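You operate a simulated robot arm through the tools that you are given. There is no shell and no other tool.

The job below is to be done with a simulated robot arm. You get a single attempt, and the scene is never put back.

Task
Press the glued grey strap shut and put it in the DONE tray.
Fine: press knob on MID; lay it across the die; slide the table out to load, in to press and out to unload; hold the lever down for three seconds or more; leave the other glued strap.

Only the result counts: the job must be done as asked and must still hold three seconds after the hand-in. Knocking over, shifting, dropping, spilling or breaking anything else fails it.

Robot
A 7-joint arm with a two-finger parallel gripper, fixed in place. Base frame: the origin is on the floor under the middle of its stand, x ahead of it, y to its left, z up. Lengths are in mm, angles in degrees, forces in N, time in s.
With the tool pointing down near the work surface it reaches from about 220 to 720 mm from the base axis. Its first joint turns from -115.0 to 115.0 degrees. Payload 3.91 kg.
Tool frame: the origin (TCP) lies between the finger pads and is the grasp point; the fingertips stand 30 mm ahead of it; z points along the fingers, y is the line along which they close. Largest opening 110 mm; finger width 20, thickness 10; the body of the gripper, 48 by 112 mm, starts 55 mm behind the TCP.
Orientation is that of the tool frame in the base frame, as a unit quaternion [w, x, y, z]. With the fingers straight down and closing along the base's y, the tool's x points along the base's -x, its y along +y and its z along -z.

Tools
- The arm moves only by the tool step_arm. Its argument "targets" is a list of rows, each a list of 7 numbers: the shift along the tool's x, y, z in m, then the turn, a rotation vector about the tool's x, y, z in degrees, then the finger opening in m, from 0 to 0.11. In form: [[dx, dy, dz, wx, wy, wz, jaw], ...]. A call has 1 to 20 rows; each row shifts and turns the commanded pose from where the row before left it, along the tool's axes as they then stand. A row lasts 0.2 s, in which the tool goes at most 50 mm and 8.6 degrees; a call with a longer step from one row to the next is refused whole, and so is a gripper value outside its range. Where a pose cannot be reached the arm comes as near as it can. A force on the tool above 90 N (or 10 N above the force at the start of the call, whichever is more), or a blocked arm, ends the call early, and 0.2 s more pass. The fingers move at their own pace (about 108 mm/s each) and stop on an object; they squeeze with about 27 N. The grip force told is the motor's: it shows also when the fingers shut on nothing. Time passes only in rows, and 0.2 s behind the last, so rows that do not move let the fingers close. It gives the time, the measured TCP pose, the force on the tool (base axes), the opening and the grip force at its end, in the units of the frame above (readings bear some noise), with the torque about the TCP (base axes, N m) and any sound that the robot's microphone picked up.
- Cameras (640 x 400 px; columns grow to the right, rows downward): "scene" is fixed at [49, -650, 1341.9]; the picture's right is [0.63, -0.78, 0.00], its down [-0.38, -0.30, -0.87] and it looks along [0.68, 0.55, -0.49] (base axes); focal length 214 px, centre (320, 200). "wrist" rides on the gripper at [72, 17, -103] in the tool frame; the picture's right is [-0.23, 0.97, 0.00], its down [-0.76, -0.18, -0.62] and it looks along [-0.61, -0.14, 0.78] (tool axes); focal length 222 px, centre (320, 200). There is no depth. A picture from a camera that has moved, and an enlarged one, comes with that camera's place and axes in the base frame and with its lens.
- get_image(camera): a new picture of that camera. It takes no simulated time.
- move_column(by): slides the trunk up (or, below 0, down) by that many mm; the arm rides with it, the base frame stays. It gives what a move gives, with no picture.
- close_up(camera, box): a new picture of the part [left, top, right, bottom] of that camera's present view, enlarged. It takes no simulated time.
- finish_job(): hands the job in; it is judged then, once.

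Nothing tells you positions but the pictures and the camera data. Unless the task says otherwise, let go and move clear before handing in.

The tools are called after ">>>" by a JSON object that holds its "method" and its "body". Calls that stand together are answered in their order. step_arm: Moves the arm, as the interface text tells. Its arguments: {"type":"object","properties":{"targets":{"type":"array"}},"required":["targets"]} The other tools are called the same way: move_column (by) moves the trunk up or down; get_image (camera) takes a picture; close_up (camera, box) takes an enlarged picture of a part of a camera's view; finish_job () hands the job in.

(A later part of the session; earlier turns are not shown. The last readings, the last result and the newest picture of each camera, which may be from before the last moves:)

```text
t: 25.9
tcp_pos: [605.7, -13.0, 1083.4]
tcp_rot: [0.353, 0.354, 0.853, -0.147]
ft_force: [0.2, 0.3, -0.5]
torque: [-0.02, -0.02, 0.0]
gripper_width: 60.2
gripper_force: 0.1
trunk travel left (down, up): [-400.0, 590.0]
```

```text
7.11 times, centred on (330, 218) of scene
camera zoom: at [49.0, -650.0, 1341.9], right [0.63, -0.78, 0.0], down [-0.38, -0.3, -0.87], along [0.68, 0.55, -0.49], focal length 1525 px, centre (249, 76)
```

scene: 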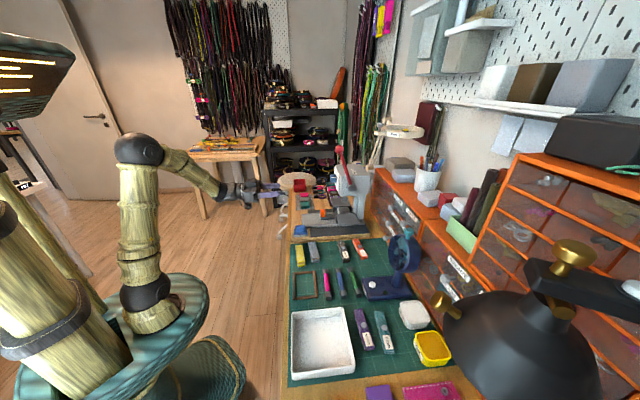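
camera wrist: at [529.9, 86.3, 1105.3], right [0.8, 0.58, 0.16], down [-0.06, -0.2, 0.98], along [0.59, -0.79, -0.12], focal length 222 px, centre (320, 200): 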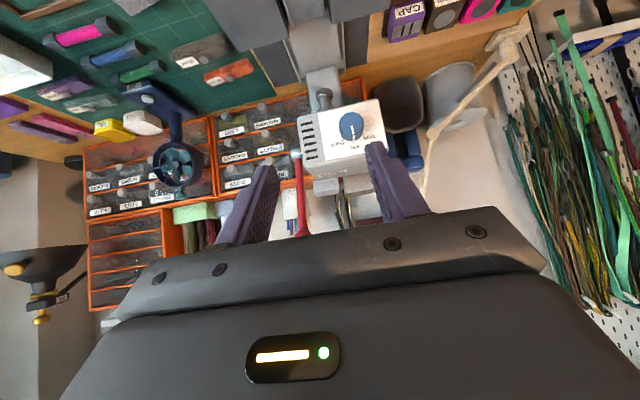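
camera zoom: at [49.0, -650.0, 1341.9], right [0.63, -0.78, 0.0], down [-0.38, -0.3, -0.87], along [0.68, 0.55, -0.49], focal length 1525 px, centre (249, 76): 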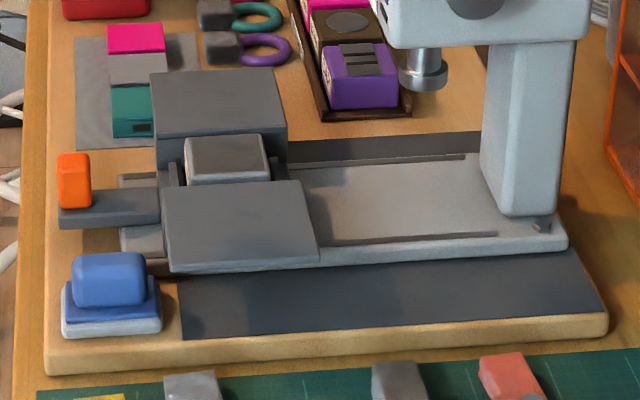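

>>> {"method": "step_arm", "body": {"targets": [[0, 0, 0, 0, 7.5, 0, 0.06], [0, 0, 0, 0, 7.5, 0, 0.06], [0, 0, 0, 0, 7.5, 0, 0.06], [0, 0, 0, 0, 7.5, 0, 0.06], [0, 0, 0, 0, 7.5, 0, 0.06], [0, 0, 0, 0, 7.5, 0, 0.06], [0, 0, 0, 0, 0, 0, 0.06]]}}

>>> {"method": "get_image", "body": {"camera": "wrist"}}

>>> {"method": "close_up", "body": {"camera": "wrist", "box": [150, 60, 390, 220]}}

```text
t: 27.5
tcp_pos: [592.7, 10.6, 1078.7]
tcp_rot: [0.033, 0.386, 0.922, -0.006]
ft_force: [1.2, 0.5, -0.7]
torque: [0.01, 0.05, 0.0]
gripper_width: 59.9
gripper_force: 0.1
out of reach, approached as far as the arm can: row 5, 6
trunk travel left (down, up): [-400.0, 590.0]
```

```text
taken
camera wrist: at [547.6, 78.0, 1177.1], right [0.85, 0.52, 0.03], down [0.37, -0.64, 0.67], along [0.37, -0.56, -0.74], focal length 222 px, centre (320, 200)
```

wrist: 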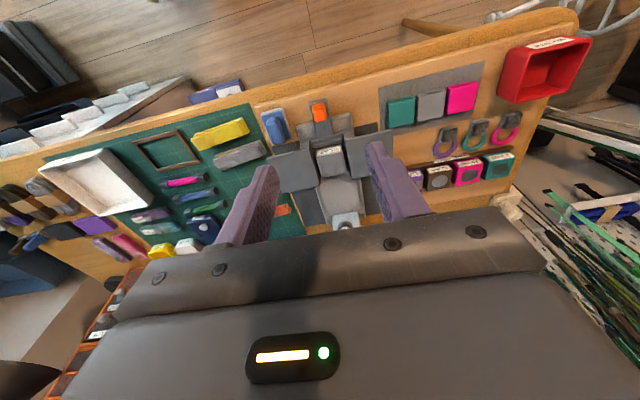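

```text
2.50 times, centred on (270, 140) of wrist
camera zoom: at [547.6, 78.0, 1177.1], right [0.85, 0.52, 0.03], down [0.37, -0.64, 0.67], along [0.37, -0.56, -0.74], focal length 555 px, centre (445, 350)
```

zoom: 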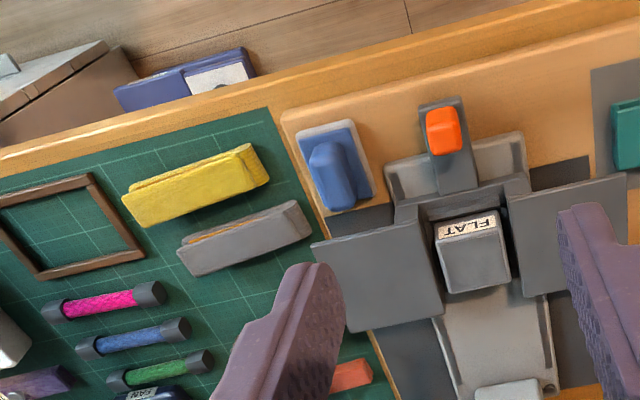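

The table is out and the FLAT die is clear of the head. Now I'll move above the grey strap at about U=219, W=537 and turn the fingers to close across its width.

>>> {"method": "step_arm", "body": {"targets": [[-0.01421, -0.02857, 0.02143, 0, 0, 0, 0.06], [-0.01421, -0.02857, 0.02143, 0, 0, 0, 0.06], [-0.01421, -0.02857, 0.02143, 0, 0, 0, 0.06], [-0.01421, -0.02857, 0.02143, 0, 0, 0, 0.06], [-0.01421, -0.02857, 0.02143, 0, 0, 0, 0.06], [-0.01421, -0.02857, 0.02143, 0, 0, 0, 0.06], [-0.01421, -0.02857, 0.02143, 0, 0, 0, 0.06], [0, 0, 0, 0, 0, -7.5, 0.06], [0, 0, 0, 0, 0, -7.5, 0.06], [0, 0, 0, 0, 0, -7.5, 0.06], [0, 0, 0, 0, 0, -7.5, 0.06], [0, 0, 0, 0, 0, -7.5, 0.06], [0, 0, 0, 0, 0, -7.5, 0.06], [0, 0, 0, 0, 0, -7.5, 0.06], [0, 0, 0, 0, 0, -7.5, 0.06], [0, 0, 0, 0, 0, -7.5, 0.06], [0, 0, 0, 0, 0, -7.5, 0.06], [0, 0, 0, 0, 0, -7.5, 0.06], [0, 0, 0, 0, 0, -7.5, 0.06], [0, 0, 0, 0, 0, 0, 0.06]]}}

>>> {"method": "get_image", "body": {"camera": "wrist"}}

>>> {"method": "get_image", "body": {"camera": "scene"}}

```text
t: 31.7
tcp_pos: [525.1, -205.8, 933.7]
tcp_rot: [0.021, -0.381, 0.924, -0.029]
ft_force: [-0.8, 0.5, -0.6]
torque: [-0.02, -0.03, 0.02]
gripper_width: 60.2
gripper_force: 0.1
trunk travel left (down, up): [-400.0, 590.0]
```

```text
taken
camera wrist: at [457.2, -241.1, 1034.7], right [-0.52, 0.85, -0.06], down [0.63, 0.43, 0.65], along [0.58, 0.3, -0.76], focal length 222 px, centre (320, 200)
```

wrist: 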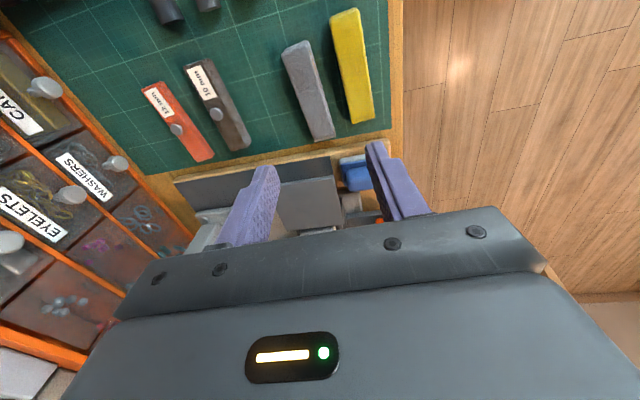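

```text
taken
```

scene: 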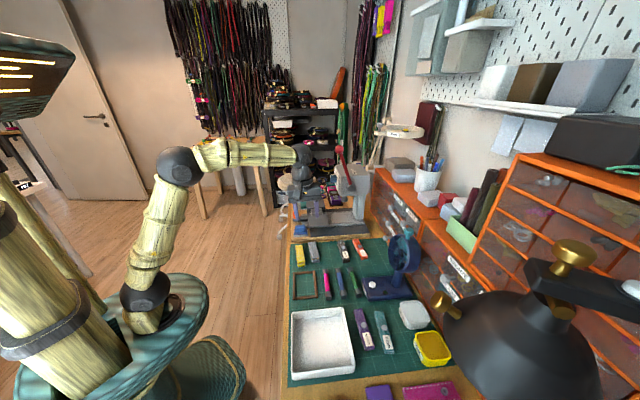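

A slight tilt crept in, about 4°. I'll correct it and then take a close-up of the strap.

>>> {"method": "step_arm", "body": {"targets": [[0, 0, 0, -4.0, 0.95, 0, 0.06], [0, 0, 0, 0, 0, 0, 0.06]]}}

>>> {"method": "get_image", "body": {"camera": "wrist"}}

>>> {"method": "close_up", "body": {"camera": "wrist", "box": [200, 0, 420, 150]}}

```text
t: 32.3
tcp_pos: [525.8, -205.4, 934.1]
tcp_rot: [-0.001, -0.381, 0.925, 0.001]
ft_force: [-0.5, -0.1, 0.3]
torque: [0.01, 0.02, 0.02]
gripper_width: 60.1
gripper_force: 0.2
trunk travel left (down, up): [-400.0, 590.0]
```

```text
taken
camera wrist: at [464.1, -244.8, 1037.0], right [-0.52, 0.85, 0.0], down [0.67, 0.41, 0.62], along [0.53, 0.33, -0.78], focal length 222 px, centre (320, 200)
```

wrist: 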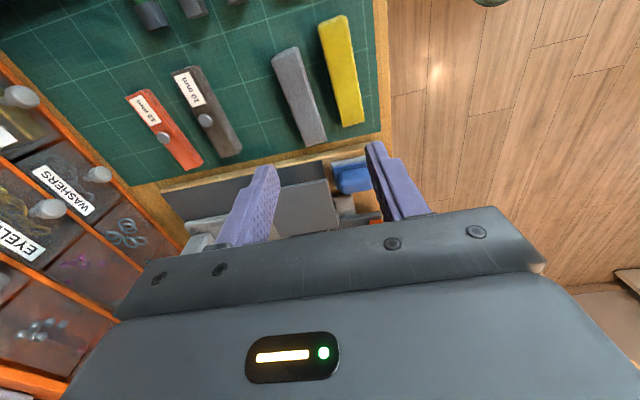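

```text
2.67 times, centred on (310, 75) of wrist
camera zoom: at [464.1, -244.8, 1037.0], right [-0.52, 0.85, 0.0], down [0.67, 0.41, 0.62], along [0.53, 0.33, -0.78], focal length 592 px, centre (347, 533)
```

zoom: 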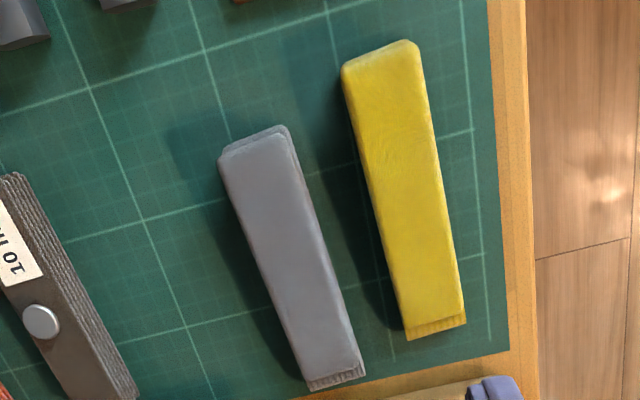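

The grey strap runs from (U 172, W 543) to (274, 534), about 102 mm long and 28 mm wide, at a skew of about 5°. I'll move above its centre, align the yaw, and descend part-way.

>>> {"method": "step_arm", "body": {"targets": [[0.00095, -0.0054, 0.0335, 0, 0, 0, 0.044], [0.00095, -0.0054, 0.0335, 0, 0, 0, 0.044], [0.00095, -0.0054, 0.0335, 0, 0, 0, 0.044], [0.00095, -0.0055, 0.0335, 0, 0, 0, 0.044], [0, 0, 0, 0, 0, -4.9, 0.044], [0, 0, 0, 0, 0, 0, 0.044]]}}

>>> {"method": "get_image", "body": {"camera": "wrist"}}

>>> {"method": "close_up", "body": {"camera": "scene", "box": [275, 205, 365, 275]}}

```text
t: 33.7
tcp_pos: [540.0, -223.4, 799.5]
tcp_rot: [0.001, -0.42, 0.908, 0.001]
ft_force: [0.1, 0.4, -0.6]
torque: [0.02, 0.01, -0.02]
gripper_width: 43.9
gripper_force: 0.1
trunk travel left (down, up): [-400.0, 590.0]
```

```text
taken
camera wrist: at [479.8, -267.4, 903.0], right [-0.6, 0.8, 0.0], down [0.63, 0.46, 0.62], along [0.5, 0.37, -0.78], focal length 222 px, centre (320, 200)
```

wrist: 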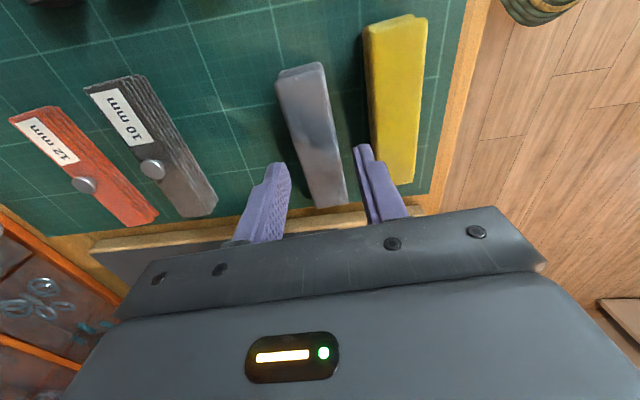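

```text
5.71 times, centred on (320, 240) of scene
camera zoom: at [49.0, -650.0, 1341.9], right [0.63, -0.78, 0.0], down [-0.38, -0.3, -0.87], along [0.68, 0.55, -0.49], focal length 1226 px, centre (320, -29)
```

zoom: 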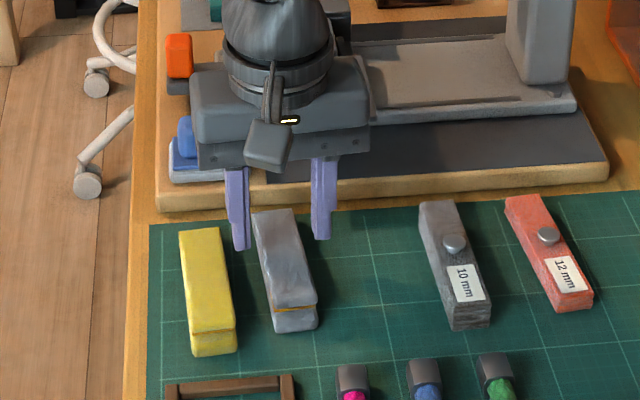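

>>> {"method": "step_arm", "body": {"targets": [[0, 0, 0.014, 0, 0, 0, 0.044], [0, 0, 0.014, 0, 0, 0, 0.044], [0, 0, 0, 0, 0, 0, 0.044]]}}

>>> {"method": "close_up", "body": {"camera": "scene", "box": [275, 205, 365, 275]}}

>>> {"method": "close_up", "body": {"camera": "wrist", "box": [220, 50, 440, 250]}}

```text
t: 34.5
tcp_pos: [539.0, -223.3, 772.1]
tcp_rot: [0.0, -0.421, 0.907, 0.001]
ft_force: [0.3, -0.6, 0.8]
torque: [0.01, 0.02, 0.05]
gripper_width: 44.1
gripper_force: 0.0
trunk travel left (down, up): [-400.0, 590.0]
```

```text
5.71 times, centred on (320, 240) of scene
camera zoom: at [49.0, -650.0, 1341.9], right [0.63, -0.78, 0.0], down [-0.38, -0.3, -0.87], along [0.68, 0.55, -0.49], focal length 1226 px, centre (320, -29)
```

zoom: 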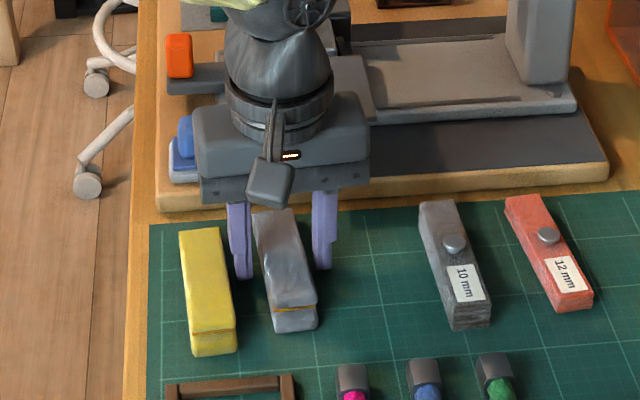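

```text
2.00 times, centred on (330, 150) of wrist
camera zoom: at [480.8, -267.2, 874.9], right [-0.6, 0.8, 0.0], down [0.63, 0.46, 0.62], along [0.5, 0.37, -0.78], focal length 444 px, centre (300, 300)
```

zoom: 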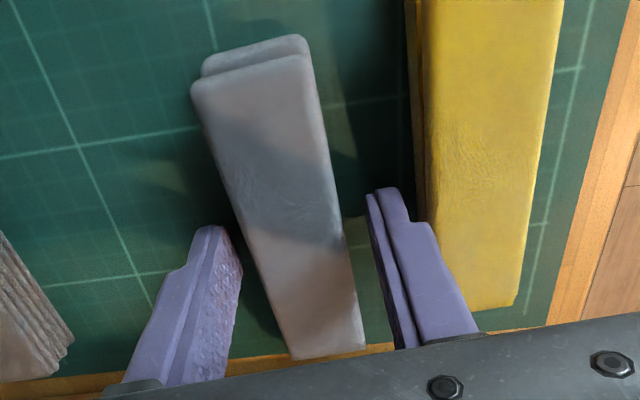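

>>> {"method": "step_arm", "body": {"targets": [[0, 0, 0, 0, 0, 0, 0.034], [0, 0, 0, 0, 0, 0, 0.02], [0, 0, 0, 0, 0, 0, 0.015], [0, 0, 0, 0, 0, 0, 0.015]]}}

>>> {"method": "close_up", "body": {"camera": "scene", "box": [275, 205, 365, 275]}}

>>> {"method": "close_up", "body": {"camera": "wrist", "box": [220, 50, 440, 250]}}

```text
t: 35.5
tcp_pos: [540.9, -222.5, 772.9]
tcp_rot: [0.001, -0.419, 0.908, 0.0]
ft_force: [-0.5, 0.2, 0.0]
torque: [0.0, -0.02, 0.03]
gripper_width: 28.7
gripper_force: 27.5
trunk travel left (down, up): [-400.0, 590.0]
```

```text
5.71 times, centred on (320, 240) of scene
camera zoom: at [49.0, -650.0, 1341.9], right [0.63, -0.78, 0.0], down [-0.38, -0.3, -0.87], along [0.68, 0.55, -0.49], focal length 1226 px, centre (320, -29)
```

zoom: 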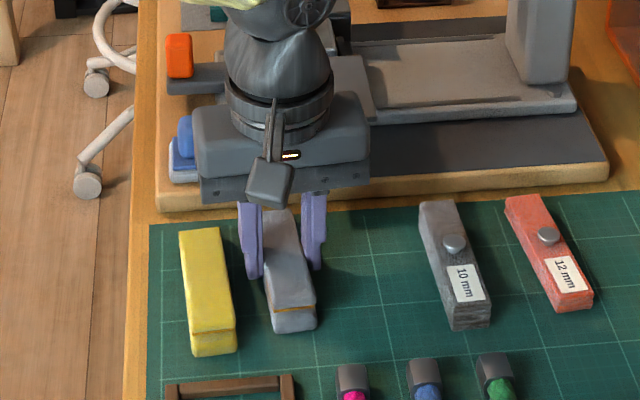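

```text
2.00 times, centred on (330, 150) of wrist
camera zoom: at [480.4, -267.3, 875.3], right [-0.59, 0.8, 0.0], down [0.63, 0.46, 0.62], along [0.5, 0.37, -0.78], focal length 444 px, centre (300, 300)
```

zoom: 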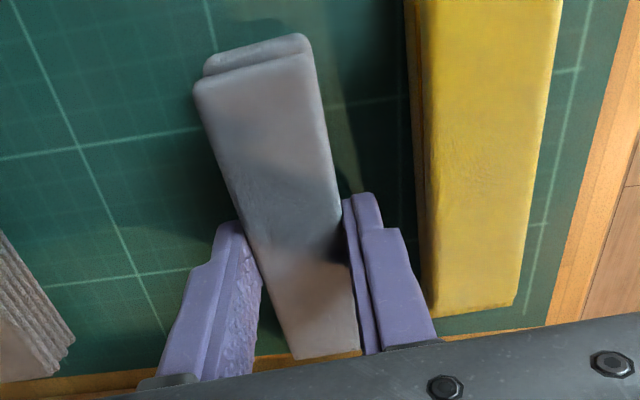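

The strap is held at 28.7 mm with 27 N. I'll lift it gently to check the hold.

>>> {"method": "step_arm", "body": {"targets": [[0, 0, -0.006, 0, 0, 0, 0.015], [0, 0, -0.012, 0, 0, 0, 0.015], [0, 0, -0.015, 0, 0, 0, 0.015], [0, 0, 0, 0, 0, 0, 0.015]]}}

>>> {"method": "close_up", "body": {"camera": "scene", "box": [275, 205, 365, 275]}}

>>> {"method": "close_up", "body": {"camera": "wrist", "box": [220, 50, 440, 250]}}

```text
t: 36.5
tcp_pos: [540.0, -223.3, 804.0]
tcp_rot: [0.001, -0.419, 0.908, 0.001]
ft_force: [0.2, 0.2, -0.7]
torque: [0.04, -0.02, -0.01]
gripper_width: 28.8
gripper_force: 27.1
trunk travel left (down, up): [-400.0, 590.0]
```

```text
5.71 times, centred on (320, 240) of scene
camera zoom: at [49.0, -650.0, 1341.9], right [0.63, -0.78, 0.0], down [-0.38, -0.3, -0.87], along [0.68, 0.55, -0.49], focal length 1226 px, centre (320, -29)
```

zoom: 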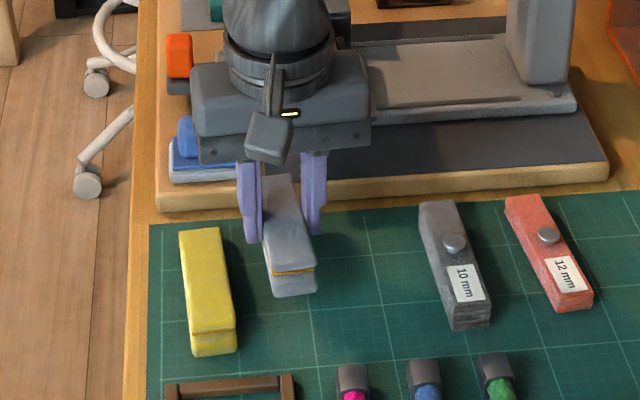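

```text
2.00 times, centred on (330, 150) of wrist
camera zoom: at [480.3, -267.5, 907.9], right [-0.59, 0.8, 0.0], down [0.63, 0.46, 0.62], along [0.5, 0.37, -0.78], focal length 444 px, centre (300, 300)
```

zoom: 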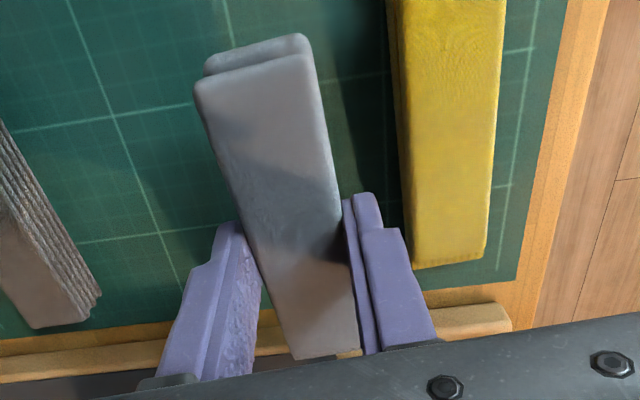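

The strap is held securely and centred in the grip. I'll raise the trunk by 150 mm for reach, then check.

>>> {"method": "move_column", "body": {"by": 150}}

>>> {"method": "step_arm", "body": {"targets": [[0, 0, 0, 0, 0, 4.9, 0.015], [-0.02, -0.003, 0.01, 0, 0, 0, 0.015], [-0.02, -0.003, 0.01, 0, 0, 0, 0.015], [-0.02, -0.003, 0.01, 0, 0, 0, 0.015], [-0.02, -0.003, 0, 0, 0, 0, 0.015], [-0.02, -0.003, 0, 0, 0, 0, 0.015], [0, 0, 0, 0, 0, 0, 0.015]]}}

>>> {"method": "get_image", "body": {"camera": "scene"}}

>>> {"method": "get_image", "body": {"camera": "wrist"}}

```text
t: 38.3
tcp_pos: [539.8, -222.2, 952.8]
tcp_rot: [0.0, -0.419, 0.908, 0.001]
ft_force: [-0.8, 0.9, -0.3]
torque: [-0.03, -0.01, 0.01]
gripper_width: 28.9
gripper_force: 26.9
trunk travel left (down, up): [-550.0, 440.0]
```

```text
t: 39.9
tcp_pos: [622.9, -162.3, 925.2]
tcp_rot: [0.0, -0.381, 0.925, 0.001]
ft_force: [-0.3, 0.7, 0.2]
torque: [0.01, 0.0, 0.01]
gripper_width: 28.6
gripper_force: 26.4
trunk travel left (down, up): [-550.0, 440.0]
```

```text
taken
```

scene: 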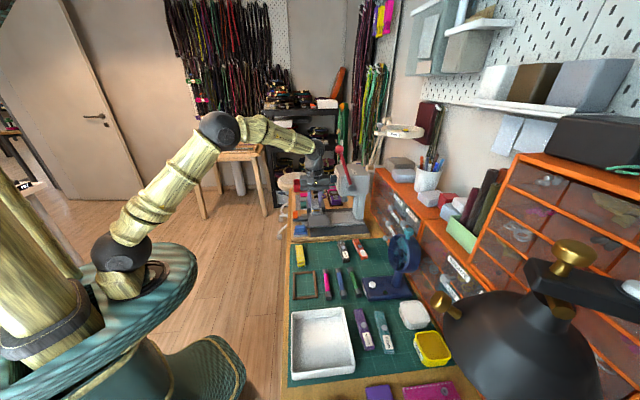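

```text
taken
camera wrist: at [559.2, -202.2, 1028.0], right [-0.52, 0.85, 0.0], down [0.67, 0.41, 0.62], along [0.53, 0.33, -0.78], focal length 222 px, centre (320, 200)
```

wrist: 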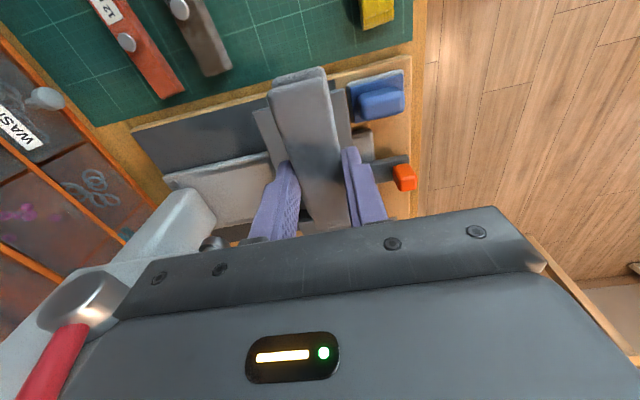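

>>> {"method": "close_up", "body": {"camera": "scene", "box": [280, 130, 400, 240]}}

```text
3.64 times, centred on (340, 185) of scene
camera zoom: at [49.0, -650.0, 1341.9], right [0.63, -0.78, 0.0], down [-0.38, -0.3, -0.87], along [0.68, 0.55, -0.49], focal length 780 px, centre (247, 254)
```

zoom: 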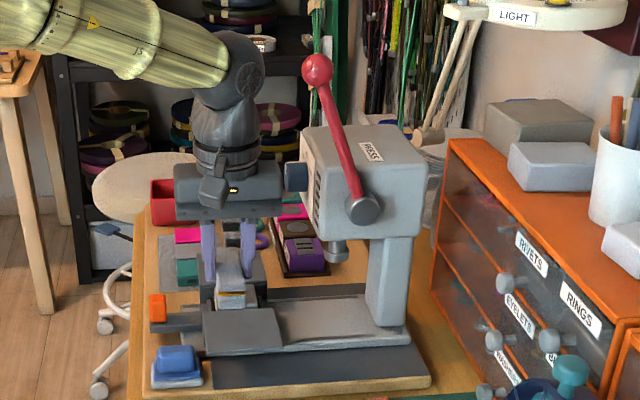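

>>> {"method": "step_arm", "body": {"targets": [[-0.0237, -0.00395, 0.01, 0, 0, 0, 0.015], [-0.0237, -0.00395, 0.01, 0, 0, 0, 0.015], [-0.0237, -0.00395, 0.01, 0, 0, 0, 0.015], [-0.0237, -0.00395, 0.01, 0, 0, 0, 0.015], [0, 0, 0, 0, 0, 0, 0.015]]}}

>>> {"method": "close_up", "body": {"camera": "scene", "box": [285, 160, 385, 245]}}

>>> {"method": "get_image", "body": {"camera": "wrist"}}

```text
t: 41.1
tcp_pos: [700.7, -108.3, 884.1]
tcp_rot: [-0.001, -0.38, 0.925, 0.0]
ft_force: [0.2, -0.9, -0.8]
torque: [0.02, 0.02, 0.01]
gripper_width: 29.1
gripper_force: 27.0
trunk travel left (down, up): [-550.0, 440.0]
```

```text
4.71 times, centred on (335, 202) of scene
camera zoom: at [49.0, -650.0, 1341.9], right [0.63, -0.78, 0.0], down [-0.38, -0.3, -0.87], along [0.68, 0.55, -0.49], focal length 1009 px, centre (249, 188)
```

zoom: 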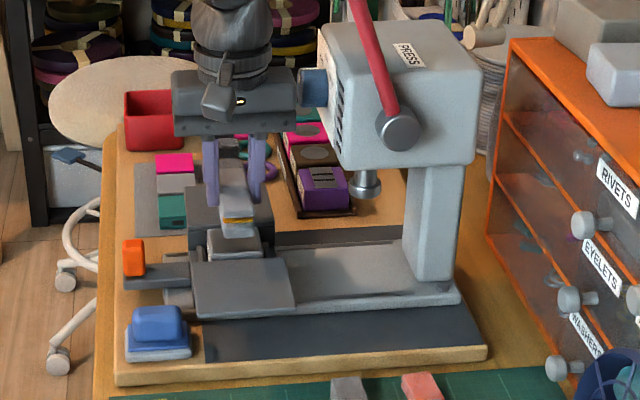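

```text
taken
camera wrist: at [637.3, -147.2, 988.5], right [-0.52, 0.85, 0.0], down [0.67, 0.41, 0.62], along [0.53, 0.33, -0.78], focal length 222 px, centre (320, 200)
```

wrist: 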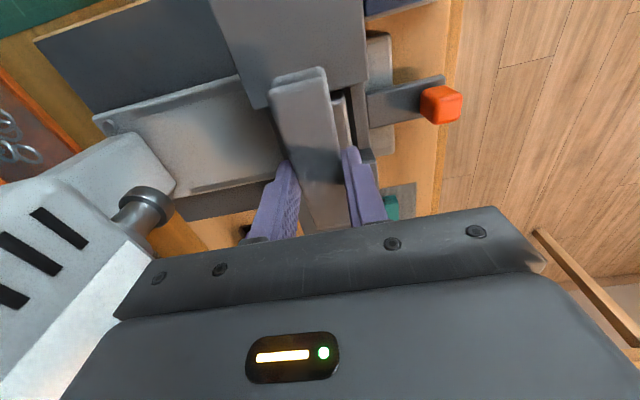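

>>> {"method": "close_up", "body": {"camera": "wrist", "box": [220, 60, 420, 240]}}

>>> {"method": "close_up", "body": {"camera": "scene", "box": [310, 190, 350, 225]}}

```text
2.22 times, centred on (320, 150) of wrist
camera zoom: at [637.3, -147.2, 988.5], right [-0.52, 0.85, 0.0], down [0.67, 0.41, 0.62], along [0.53, 0.33, -0.78], focal length 494 px, centre (320, 311)
```

zoom: 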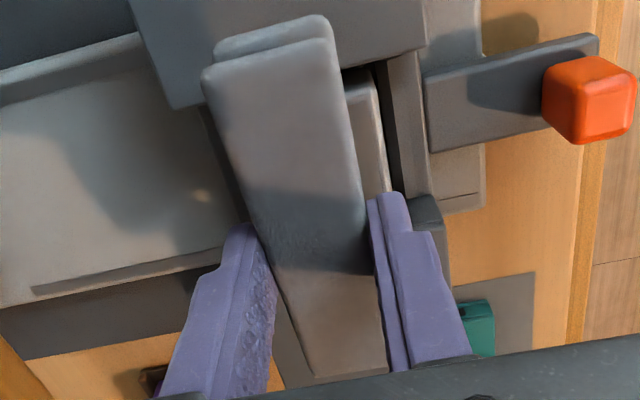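

```text
11.43 times, centred on (330, 208) of scene
camera zoom: at [49.0, -650.0, 1341.9], right [0.63, -0.78, 0.0], down [-0.38, -0.3, -0.87], along [0.68, 0.55, -0.49], focal length 2451 px, centre (206, 114)
```

zoom: 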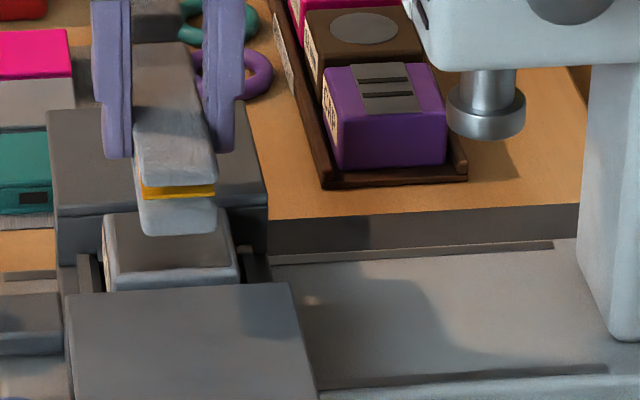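

The strap is aligned over the die, with TCP at U=419, W=572 against the die centre at about (418, 571). I'll descend onto it.

>>> {"method": "step_arm", "body": {"targets": [[0, 0.001, 0.012, 0, 0, 0, 0.015], [0, 0, 0.012, 0, 0, 0, 0.015], [0, 0, 0.008, 0, 0, 0, 0.015], [0, 0, 0.004, 0, 0, 0, 0.015], [0, 0, 0, 0, 0, 0, 0.015]]}}

>>> {"method": "close_up", "body": {"camera": "scene", "box": [310, 190, 350, 225]}}

>>> {"method": "close_up", "body": {"camera": "scene", "box": [285, 160, 385, 245]}}

```text
t: 42.3
tcp_pos: [698.9, -107.1, 849.1]
tcp_rot: [0.001, -0.381, 0.925, 0.0]
ft_force: [0.2, -1.3, 4.5]
torque: [0.0, 0.0, -0.04]
gripper_width: 29.0
gripper_force: 26.4
trunk travel left (down, up): [-550.0, 440.0]
```

```text
11.43 times, centred on (330, 208) of scene
camera zoom: at [49.0, -650.0, 1341.9], right [0.63, -0.78, 0.0], down [-0.38, -0.3, -0.87], along [0.68, 0.55, -0.49], focal length 2451 px, centre (206, 114)
```

zoom: 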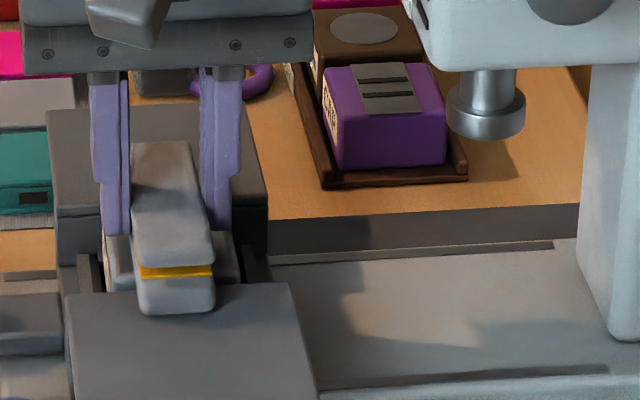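

```text
4.71 times, centred on (335, 202) of scene
camera zoom: at [49.0, -650.0, 1341.9], right [0.63, -0.78, 0.0], down [-0.38, -0.3, -0.87], along [0.68, 0.55, -0.49], focal length 1009 px, centre (249, 188)
```

zoom: 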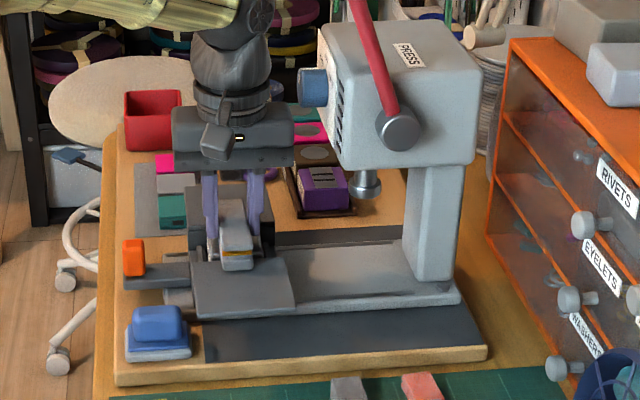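

Contact is felt at 4.5 N. I'll open gently and lift straight up.

>>> {"method": "step_arm", "body": {"targets": [[0, 0, 0, 0, 0, 0, 0.032], [0, 0, 0, 0, 0, 0, 0.036], [0, 0, 0, 0, 0, 0, 0.044], [0, 0, -0.005, 0, 0, 0, 0.044], [0, 0, -0.01, 0, 0, 0, 0.044], [0, 0, -0.02, 0, 0, 0, 0.044], [0, 0, -0.02, 0, 0, 0, 0.044], [0, 0, 0, 0, 0, 0, 0.044]]}}

>>> {"method": "close_up", "body": {"camera": "scene", "box": [310, 190, 350, 225]}}

>>> {"method": "close_up", "body": {"camera": "wrist", "box": [220, 60, 420, 240]}}

```text
t: 44.1
tcp_pos: [700.2, -105.8, 905.4]
tcp_rot: [0.0, -0.381, 0.925, 0.001]
ft_force: [-0.7, 0.0, -0.9]
torque: [-0.01, 0.0, -0.02]
gripper_width: 44.1
gripper_force: 0.1
trunk travel left (down, up): [-550.0, 440.0]
```

```text
11.43 times, centred on (330, 208) of scene
camera zoom: at [49.0, -650.0, 1341.9], right [0.63, -0.78, 0.0], down [-0.38, -0.3, -0.87], along [0.68, 0.55, -0.49], focal length 2451 px, centre (206, 114)
```

zoom: 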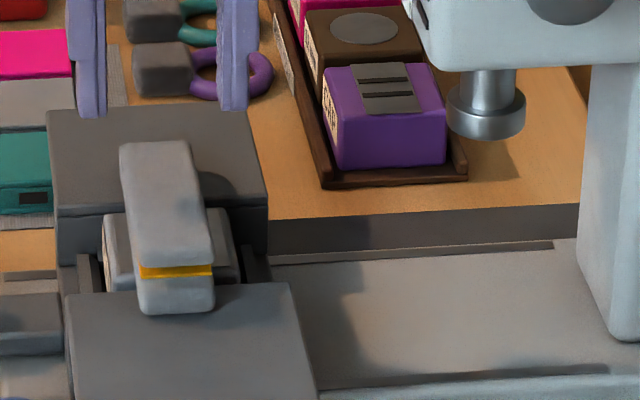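

```text
2.22 times, centred on (320, 150) of wrist
camera zoom: at [635.9, -145.8, 1007.4], right [-0.52, 0.85, 0.0], down [0.67, 0.41, 0.62], along [0.53, 0.33, -0.78], focal length 494 px, centre (320, 311)
```

zoom: 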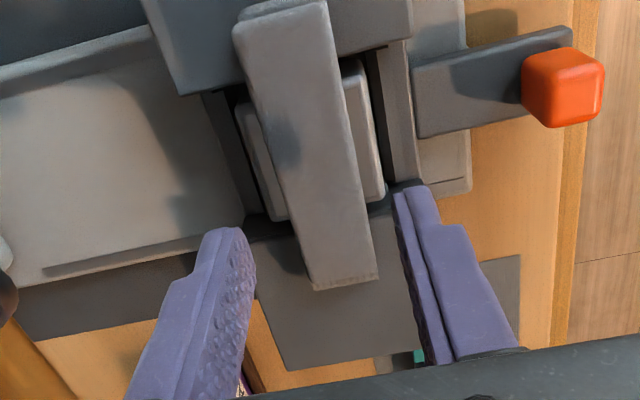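

The strap lies across the die with the die showing on both sides. Next I'll back off, turn the tool toward the press, and return to the orange handle to push the table in.

>>> {"method": "step_arm", "body": {"targets": [[0, 0, -0.03, 0, 0, 0, 0.06], [0, 0, -0.02, 0, 0, 0, 0.06], [0, 0.04, 0, 0, 0, 0, 0.06], [0, 0.04, 0, 0, 0, 0, 0.06], [0, 0.04, 0, 0, 0, 0, 0.06], [0, 0, 0, 0, 0, 7.5, 0.06], [0, 0, 0, 0, 0, 7.5, 0.06], [0, 0, 0, 0, 0, 7.5, 0.06], [0, 0, 0, 0, 0, 7.5, 0.06], [0, 0, 0, 0, 0, 7.5, 0.06], [0, 0, 0, 0, 0, 7.5, 0.06], [0, 0, 0, 0, 0, 7.5, 0.06], [0, 0, 0, 0, 0, 7.5, 0.06], [0, 0, 0, 0, 0, 7.5, 0.06], [0, 0, 0, 0, 0, 7.5, 0.06], [0, 0, 0, 0, 0, 7.5, 0.06], [0, 0, 0, 0, 0, 7.5, 0.06], [0, 0, 0, 0, 0, 0, 0.06]]}}

>>> {"method": "get_image", "body": {"camera": "wrist"}}

```text
t: 47.9
tcp_pos: [615.5, -21.2, 953.1]
tcp_rot: [0.0, 0.385, 0.923, 0.0]
ft_force: [-1.0, -0.2, 0.2]
torque: [-0.01, -0.01, 0.03]
gripper_width: 59.8
gripper_force: 0.0
trunk travel left (down, up): [-550.0, 440.0]
```

```text
taken
camera wrist: at [576.4, 41.3, 1057.0], right [0.85, 0.52, 0.0], down [0.41, -0.67, 0.62], along [0.33, -0.53, -0.78], focal length 222 px, centre (320, 200)
```

wrist: 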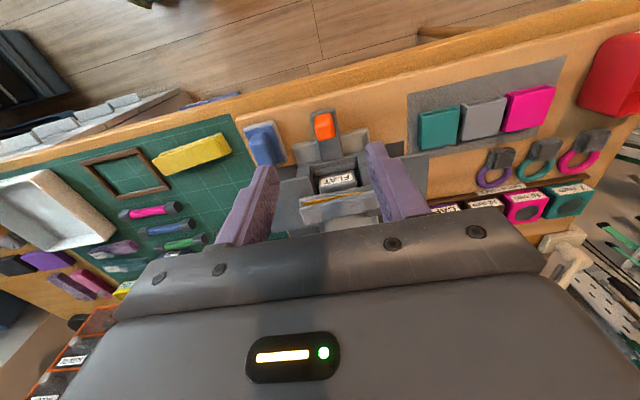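

>>> {"method": "close_up", "body": {"camera": "wrist", "box": [230, 90, 430, 240]}}

>>> {"method": "step_arm", "body": {"targets": [[0, 0, 0, 0, -7.5, 0, 0.06], [0, 0, 0, 0, -7.5, 0, 0.06], [0, 0, 0, 0, -7.5, 0, 0.06], [0, 0, 0, 0, -7.5, 0, 0.06], [0, 0, 0, 0, -7.5, 0, 0.06], [0, 0, 0, 0, -7.5, 0, 0.06], [0, 0, 0, 0, 0, 0, 0.06]]}}

>>> {"method": "get_image", "body": {"camera": "wrist"}}

>>> {"method": "close_up", "body": {"camera": "wrist", "box": [200, 0, 400, 150]}}

```text
2.67 times, centred on (330, 165) of wrist
camera zoom: at [576.4, 41.3, 1057.0], right [0.85, 0.52, 0.0], down [0.41, -0.67, 0.62], along [0.33, -0.53, -0.78], focal length 592 px, centre (293, 293)
```

zoom: 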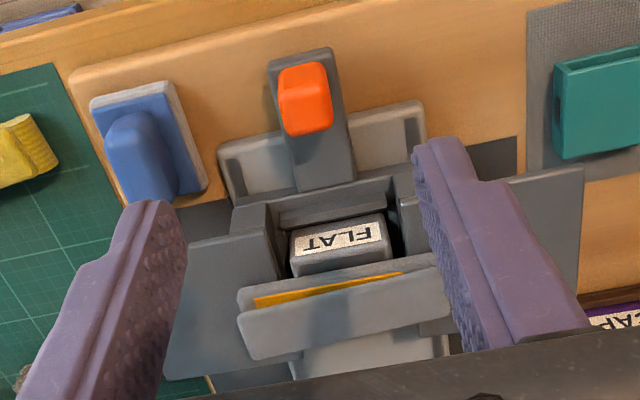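

```text
t: 49.5
tcp_pos: [616.1, -20.7, 953.4]
tcp_rot: [0.354, 0.355, 0.853, -0.147]
ft_force: [-0.5, 0.2, 0.1]
torque: [0.0, 0.04, -0.02]
gripper_width: 60.0
gripper_force: 0.1
trunk travel left (down, up): [-550.0, 440.0]
```

```text
taken
camera wrist: at [539.4, 78.3, 975.8], right [0.8, 0.57, 0.16], down [-0.06, -0.2, 0.98], along [0.59, -0.8, -0.12], focal length 222 px, centre (320, 200)
```

wrist: 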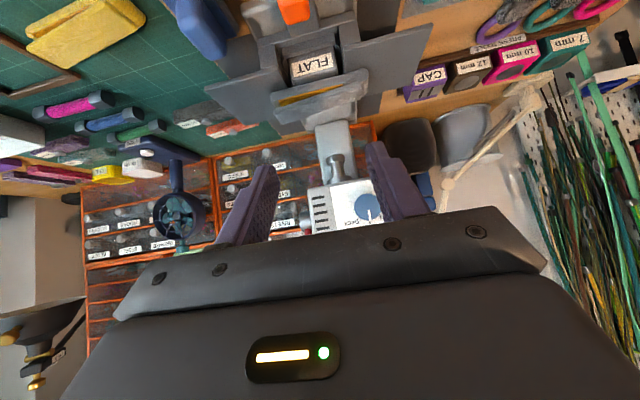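

```text
2.67 times, centred on (300, 75) of wrist
camera zoom: at [539.4, 78.3, 975.8], right [0.8, 0.57, 0.16], down [-0.06, -0.2, 0.98], along [0.59, -0.8, -0.12], focal length 592 px, centre (373, 533)
```

zoom: 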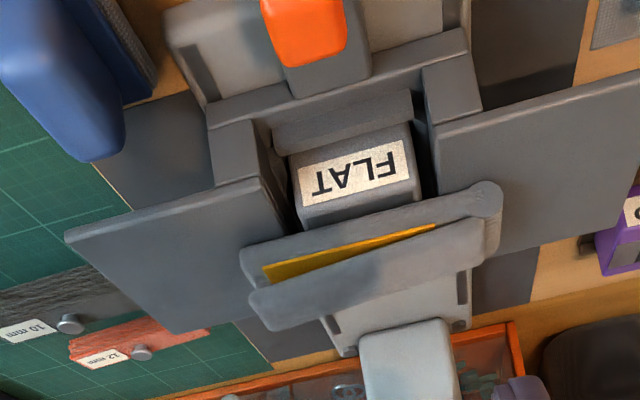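

>>> {"method": "step_arm", "body": {"targets": [[0.0291, -0.0003, 0.0272, 0, 0, 0, 0.06], [0.0291, -0.0003, 0.0272, 0, 0, 0, 0.06], [0.0291, -0.0003, 0.0272, 0, 0, 0, 0.06], [0, 0, 0, 0, 0, 0, 0.06]]}}

>>> {"method": "get_image", "body": {"camera": "wrist"}}

>>> {"method": "close_up", "body": {"camera": "scene", "box": [285, 170, 385, 245]}}

```text
t: 50.5
tcp_pos: [613.8, -18.4, 834.2]
tcp_rot: [0.353, 0.355, 0.853, -0.147]
ft_force: [-0.5, 0.5, 0.1]
torque: [0.0, -0.01, -0.01]
gripper_width: 59.8
gripper_force: 0.1
trunk travel left (down, up): [-550.0, 440.0]
```

```text
taken
camera wrist: at [537.6, 80.6, 855.5], right [0.8, 0.57, 0.16], down [-0.06, -0.2, 0.98], along [0.59, -0.8, -0.12], focal length 222 px, centre (320, 200)
```

wrist: 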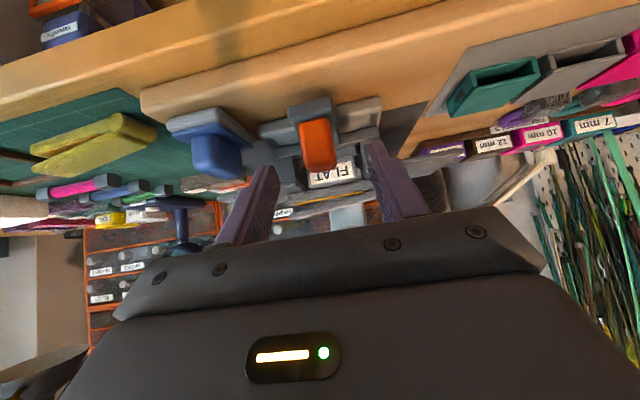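

```text
5.33 times, centred on (335, 208) of scene
camera zoom: at [49.0, -650.0, 1341.9], right [0.63, -0.78, 0.0], down [-0.38, -0.3, -0.87], along [0.68, 0.55, -0.49], focal length 1144 px, centre (240, 160)
```

zoom: 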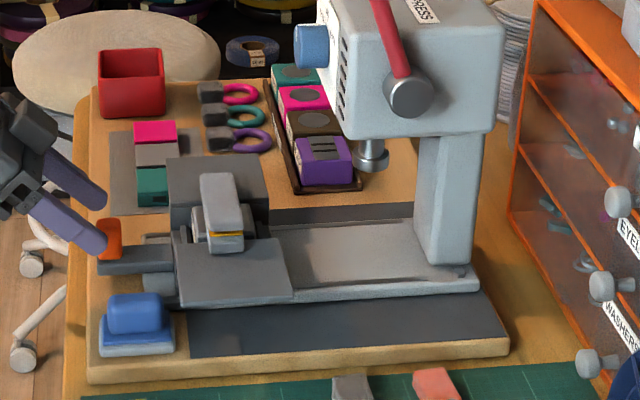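

>>> {"method": "step_arm", "body": {"targets": [[0, 0, 0.014, 0, 0, 0, 0.06], [0, 0, 0.014, 0, 0, 0, 0.06], [0, 0, 0, 0, 0, 0, 0.06], [0, 0, 0, 0, 0, 0, 0.03], [0, 0, 0, 0, 0, 0, 0.01], [0, 0, 0, 0, 0, 0, 0.01]]}}

>>> {"method": "close_up", "body": {"camera": "scene", "box": [285, 170, 385, 245]}}

```text
t: 51.9
tcp_pos: [626.5, -33.5, 814.1]
tcp_rot: [0.353, 0.355, 0.853, -0.147]
ft_force: [1.5, 2.2, -3.1]
torque: [-0.16, -0.27, 0.42]
gripper_width: 21.9
gripper_force: 45.1
trunk travel left (down, up): [-550.0, 440.0]
```

```text
5.33 times, centred on (335, 208) of scene
camera zoom: at [49.0, -650.0, 1341.9], right [0.63, -0.78, 0.0], down [-0.38, -0.3, -0.87], along [0.68, 0.55, -0.49], focal length 1144 px, centre (240, 160)
```

zoom: 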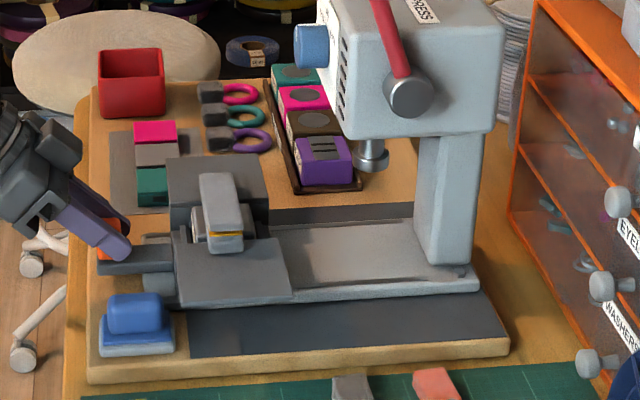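

>>> {"method": "step_arm", "body": {"targets": [[-0.0028, 0, 0.0028, 0, 0, 0, 0.01], [-0.0042, 0, 0.0042, 0, 0, 0, 0.01], [-0.0057, 0, 0.0057, 0, 0, 0, 0.01], [-0.0057, 0, 0.0057, 0, 0, 0, 0.01], [-0.0057, 0, 0.0057, 0, 0, 0, 0.01], [-0.0057, 0, 0.0057, 0, 0, 0, 0.01], [-0.0057, 0, 0.0057, 0, 0, 0, 0.01], [-0.0057, 0, 0.0057, 0, 0, 0, 0.01], [-0.0057, 0, 0.0057, 0, 0, 0, 0.01], [-0.0042, 0, 0.0042, 0, 0, 0, 0.01]]}}

>>> {"method": "close_up", "body": {"camera": "scene", "box": [285, 170, 385, 245]}}

```text
t: 54.1
tcp_pos: [678.2, -84.3, 814.8]
tcp_rot: [0.353, 0.355, 0.853, -0.147]
ft_force: [6.2, 6.4, 1.6]
torque: [0.26, 0.44, 0.3]
gripper_width: 22.0
gripper_force: 44.6
trunk travel left (down, up): [-550.0, 440.0]
```

```text
5.33 times, centred on (335, 208) of scene
camera zoom: at [49.0, -650.0, 1341.9], right [0.63, -0.78, 0.0], down [-0.38, -0.3, -0.87], along [0.68, 0.55, -0.49], focal length 1144 px, centre (240, 160)
```

zoom: 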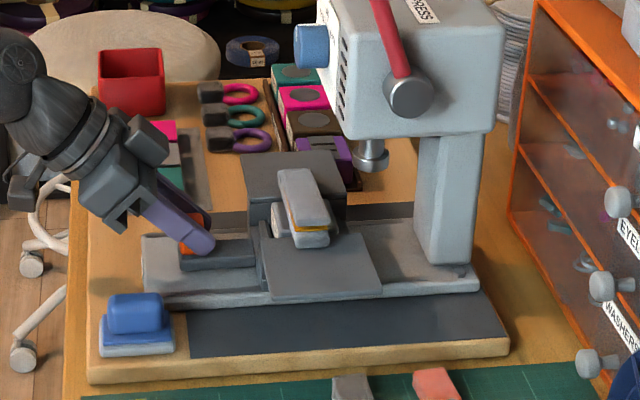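

>>> {"method": "step_arm", "body": {"targets": [[-0.0042, 0, 0.0042, 0, 0, 0, 0.01], [-0.0057, 0, 0.0057, 0, 0, 0, 0.01], [-0.0057, 0, 0.0057, 0, 0, 0, 0.01], [-0.0057, 0, 0.0057, 0, 0, 0, 0.01], [-0.0057, 0, 0.0057, 0, 0, 0, 0.01], [-0.0042, 0, 0.0042, 0, 0, 0, 0.01], [-0.0028, 0, 0.0028, 0, 0, 0, 0.01], [-0.0014, 0, 0.0014, 0, 0, 0, 0.01]]}}

>>> {"method": "close_up", "body": {"camera": "scene", "box": [285, 170, 385, 245]}}

```text
t: 55.9
tcp_pos: [712.2, -116.6, 813.9]
tcp_rot: [0.353, 0.356, 0.853, -0.147]
ft_force: [6.9, 9.9, -1.1]
torque: [-0.28, -0.67, 0.61]
gripper_width: 21.9
gripper_force: 45.0
trunk travel left (down, up): [-550.0, 440.0]
```

```text
5.33 times, centred on (335, 208) of scene
camera zoom: at [49.0, -650.0, 1341.9], right [0.63, -0.78, 0.0], down [-0.38, -0.3, -0.87], along [0.68, 0.55, -0.49], focal length 1144 px, centre (240, 160)
```

zoom: 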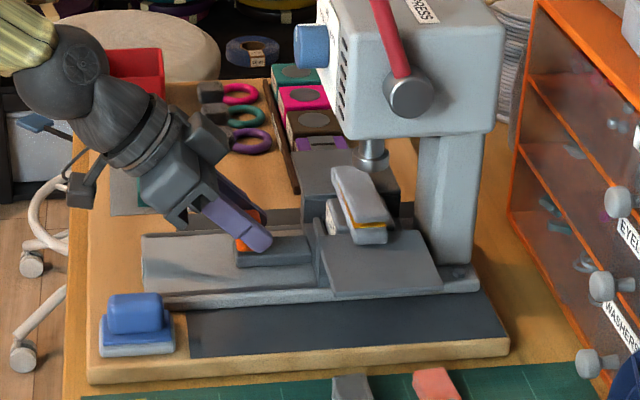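

>>> {"method": "step_arm", "body": {"targets": [[-0.0021, 0, 0.0021, 0, 0, 0, 0.01], [-0.0021, 0, 0.0021, 0, 0, 0, 0.01], [-0.0014, 0, 0.0014, 0, 0, 0, 0.01], [-0.0014, 0, 0.0014, 0, 0, 0, 0.01]]}}

>>> {"method": "close_up", "body": {"camera": "scene", "box": [285, 170, 385, 245]}}

```text
t: 56.9
tcp_pos: [717.8, -122.5, 813.8]
tcp_rot: [0.352, 0.355, 0.853, -0.146]
ft_force: [-15.1, 27.2, 3.8]
torque: [0.69, 0.45, 0.59]
gripper_width: 22.0
gripper_force: 45.0
trunk travel left (down, up): [-550.0, 440.0]
```

```text
5.33 times, centred on (335, 208) of scene
camera zoom: at [49.0, -650.0, 1341.9], right [0.63, -0.78, 0.0], down [-0.38, -0.3, -0.87], along [0.68, 0.55, -0.49], focal length 1144 px, centre (240, 160)
```

zoom: 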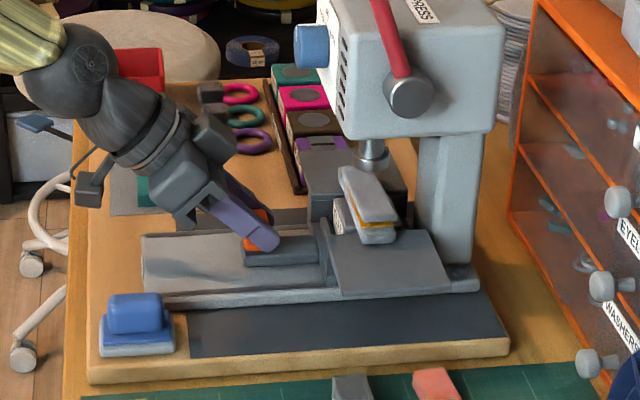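

The inner stop is felt at 30 N and TCP is back at W=594, so the table is fully in with the strap under the ram. I'll release the handle and go up to the lever ball.

>>> {"method": "step_arm", "body": {"targets": [[0, 0, 0, 0, 0, 0, 0.06], [0, 0, 0, 0, 0, 0, 0.06], [0, 0, -0.02, 0, 0, 0, 0.06], [0, 0, -0.02, 0, 0, 0, 0.06], [-0.0039, 0, -0.0378, 0, 0, 0, 0.06], [-0.0039, 0, -0.0378, 0, 0, 0, 0.06], [-0.0039, 0, -0.0378, 0, 0, 0, 0.06], [-0.0039, 0, -0.0378, 0, 0, 0, 0.06], [-0.0389, -0.0111, -0.013, 0, 0, 0, 0.06], [-0.0389, -0.0111, -0.013, 0, 0, 0, 0.06], [-0.0389, -0.0111, -0.013, 0, 0, 0, 0.06], [-0.0389, -0.0111, -0.013, 0, 0, 0, 0.06], [-0.0389, -0.0111, -0.013, 0, 0, 0, 0.06], [-0.0389, -0.0111, -0.013, 0, 0, 0, 0.06], [0, 0, 0, 0, 0, 0, 0.06]]}}

>>> {"method": "get_image", "body": {"camera": "wrist"}}

>>> {"method": "close_up", "body": {"camera": "scene", "box": [280, 90, 400, 245]}}

```text
t: 60.1
tcp_pos: [660.8, -163.8, 1181.4]
tcp_rot: [0.354, 0.354, 0.853, -0.146]
ft_force: [-0.2, -0.3, 0.7]
torque: [0.02, 0.01, 0.02]
gripper_width: 60.0
gripper_force: 0.0
trunk travel left (down, up): [-550.0, 440.0]
```

```text
taken
camera wrist: at [585.1, -63.4, 1203.8], right [0.8, 0.57, 0.16], down [-0.06, -0.2, 0.98], along [0.59, -0.8, -0.12], focal length 222 px, centre (320, 200)
```

wrist: 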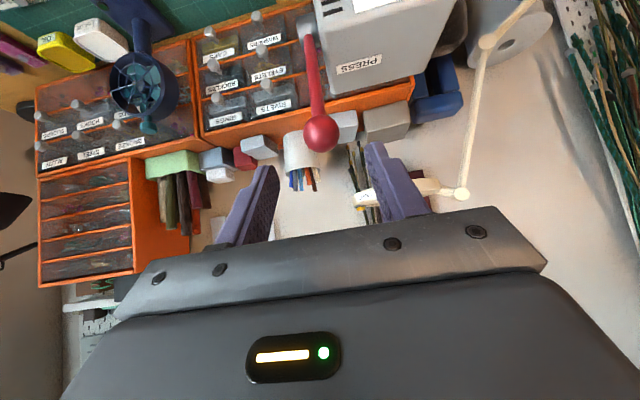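

```text
2.58 times, centred on (340, 168) of scene
camera zoom: at [49.0, -650.0, 1341.9], right [0.63, -0.78, 0.0], down [-0.38, -0.3, -0.87], along [0.68, 0.55, -0.49], focal length 554 px, centre (268, 284)
```

zoom: 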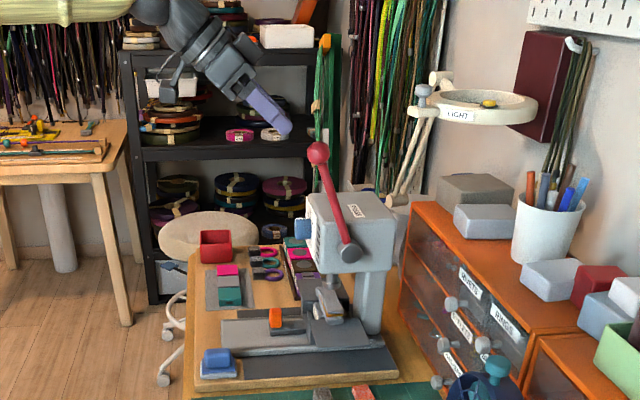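

The ball is at about (U 351, W 649, z 1119), directly in line with the tool. I'll advance to straddle it, then close on it.

>>> {"method": "step_arm", "body": {"targets": [[-0.0008, 0, 0.03, 0, 0, 0, 0.06], [-0.0008, 0, 0.03, 0, 0, 0, 0.06], [-0.0009, 0, 0.0307, 0, 0, 0, 0.06], [0, 0, 0, 0, 0, 0, 0.06]]}}

>>> {"method": "close_up", "body": {"camera": "scene", "box": [310, 120, 380, 180]}}

>>> {"method": "get_image", "body": {"camera": "wrist"}}

```text
t: 61.1
tcp_pos: [707.5, -209.9, 1118.7]
tcp_rot: [0.353, 0.355, 0.853, -0.147]
ft_force: [0.2, -0.8, -0.7]
torque: [0.0, 0.02, -0.03]
gripper_width: 59.8
gripper_force: 0.1
trunk travel left (down, up): [-550.0, 440.0]
```

```text
6.67 times, centred on (345, 150) of scene
camera zoom: at [49.0, -650.0, 1341.9], right [0.63, -0.78, 0.0], down [-0.38, -0.3, -0.87], along [0.68, 0.55, -0.49], focal length 1430 px, centre (153, 533)
```

zoom: 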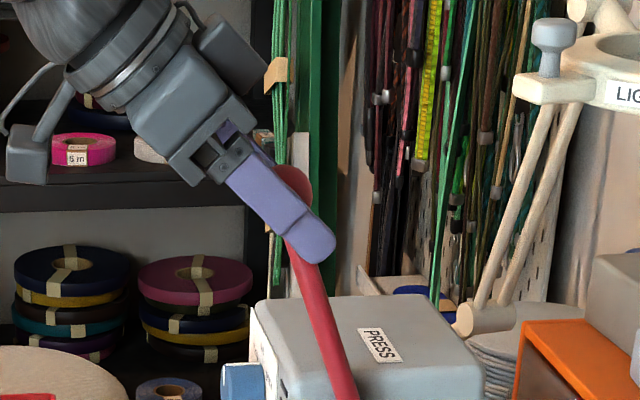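

```text
taken
camera wrist: at [632.5, -110.8, 1140.2], right [0.8, 0.57, 0.16], down [-0.06, -0.2, 0.98], along [0.59, -0.8, -0.12], focal length 222 px, centre (320, 200)
```

wrist: 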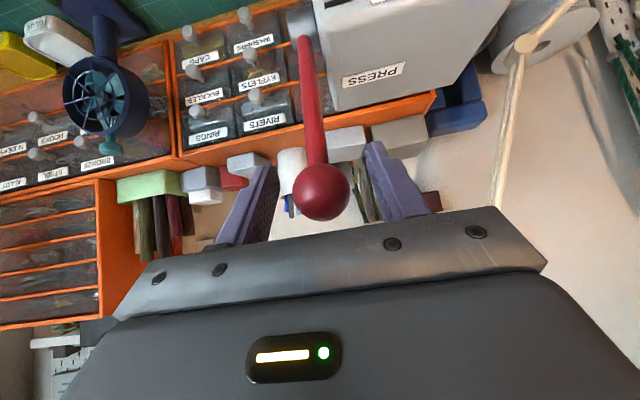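

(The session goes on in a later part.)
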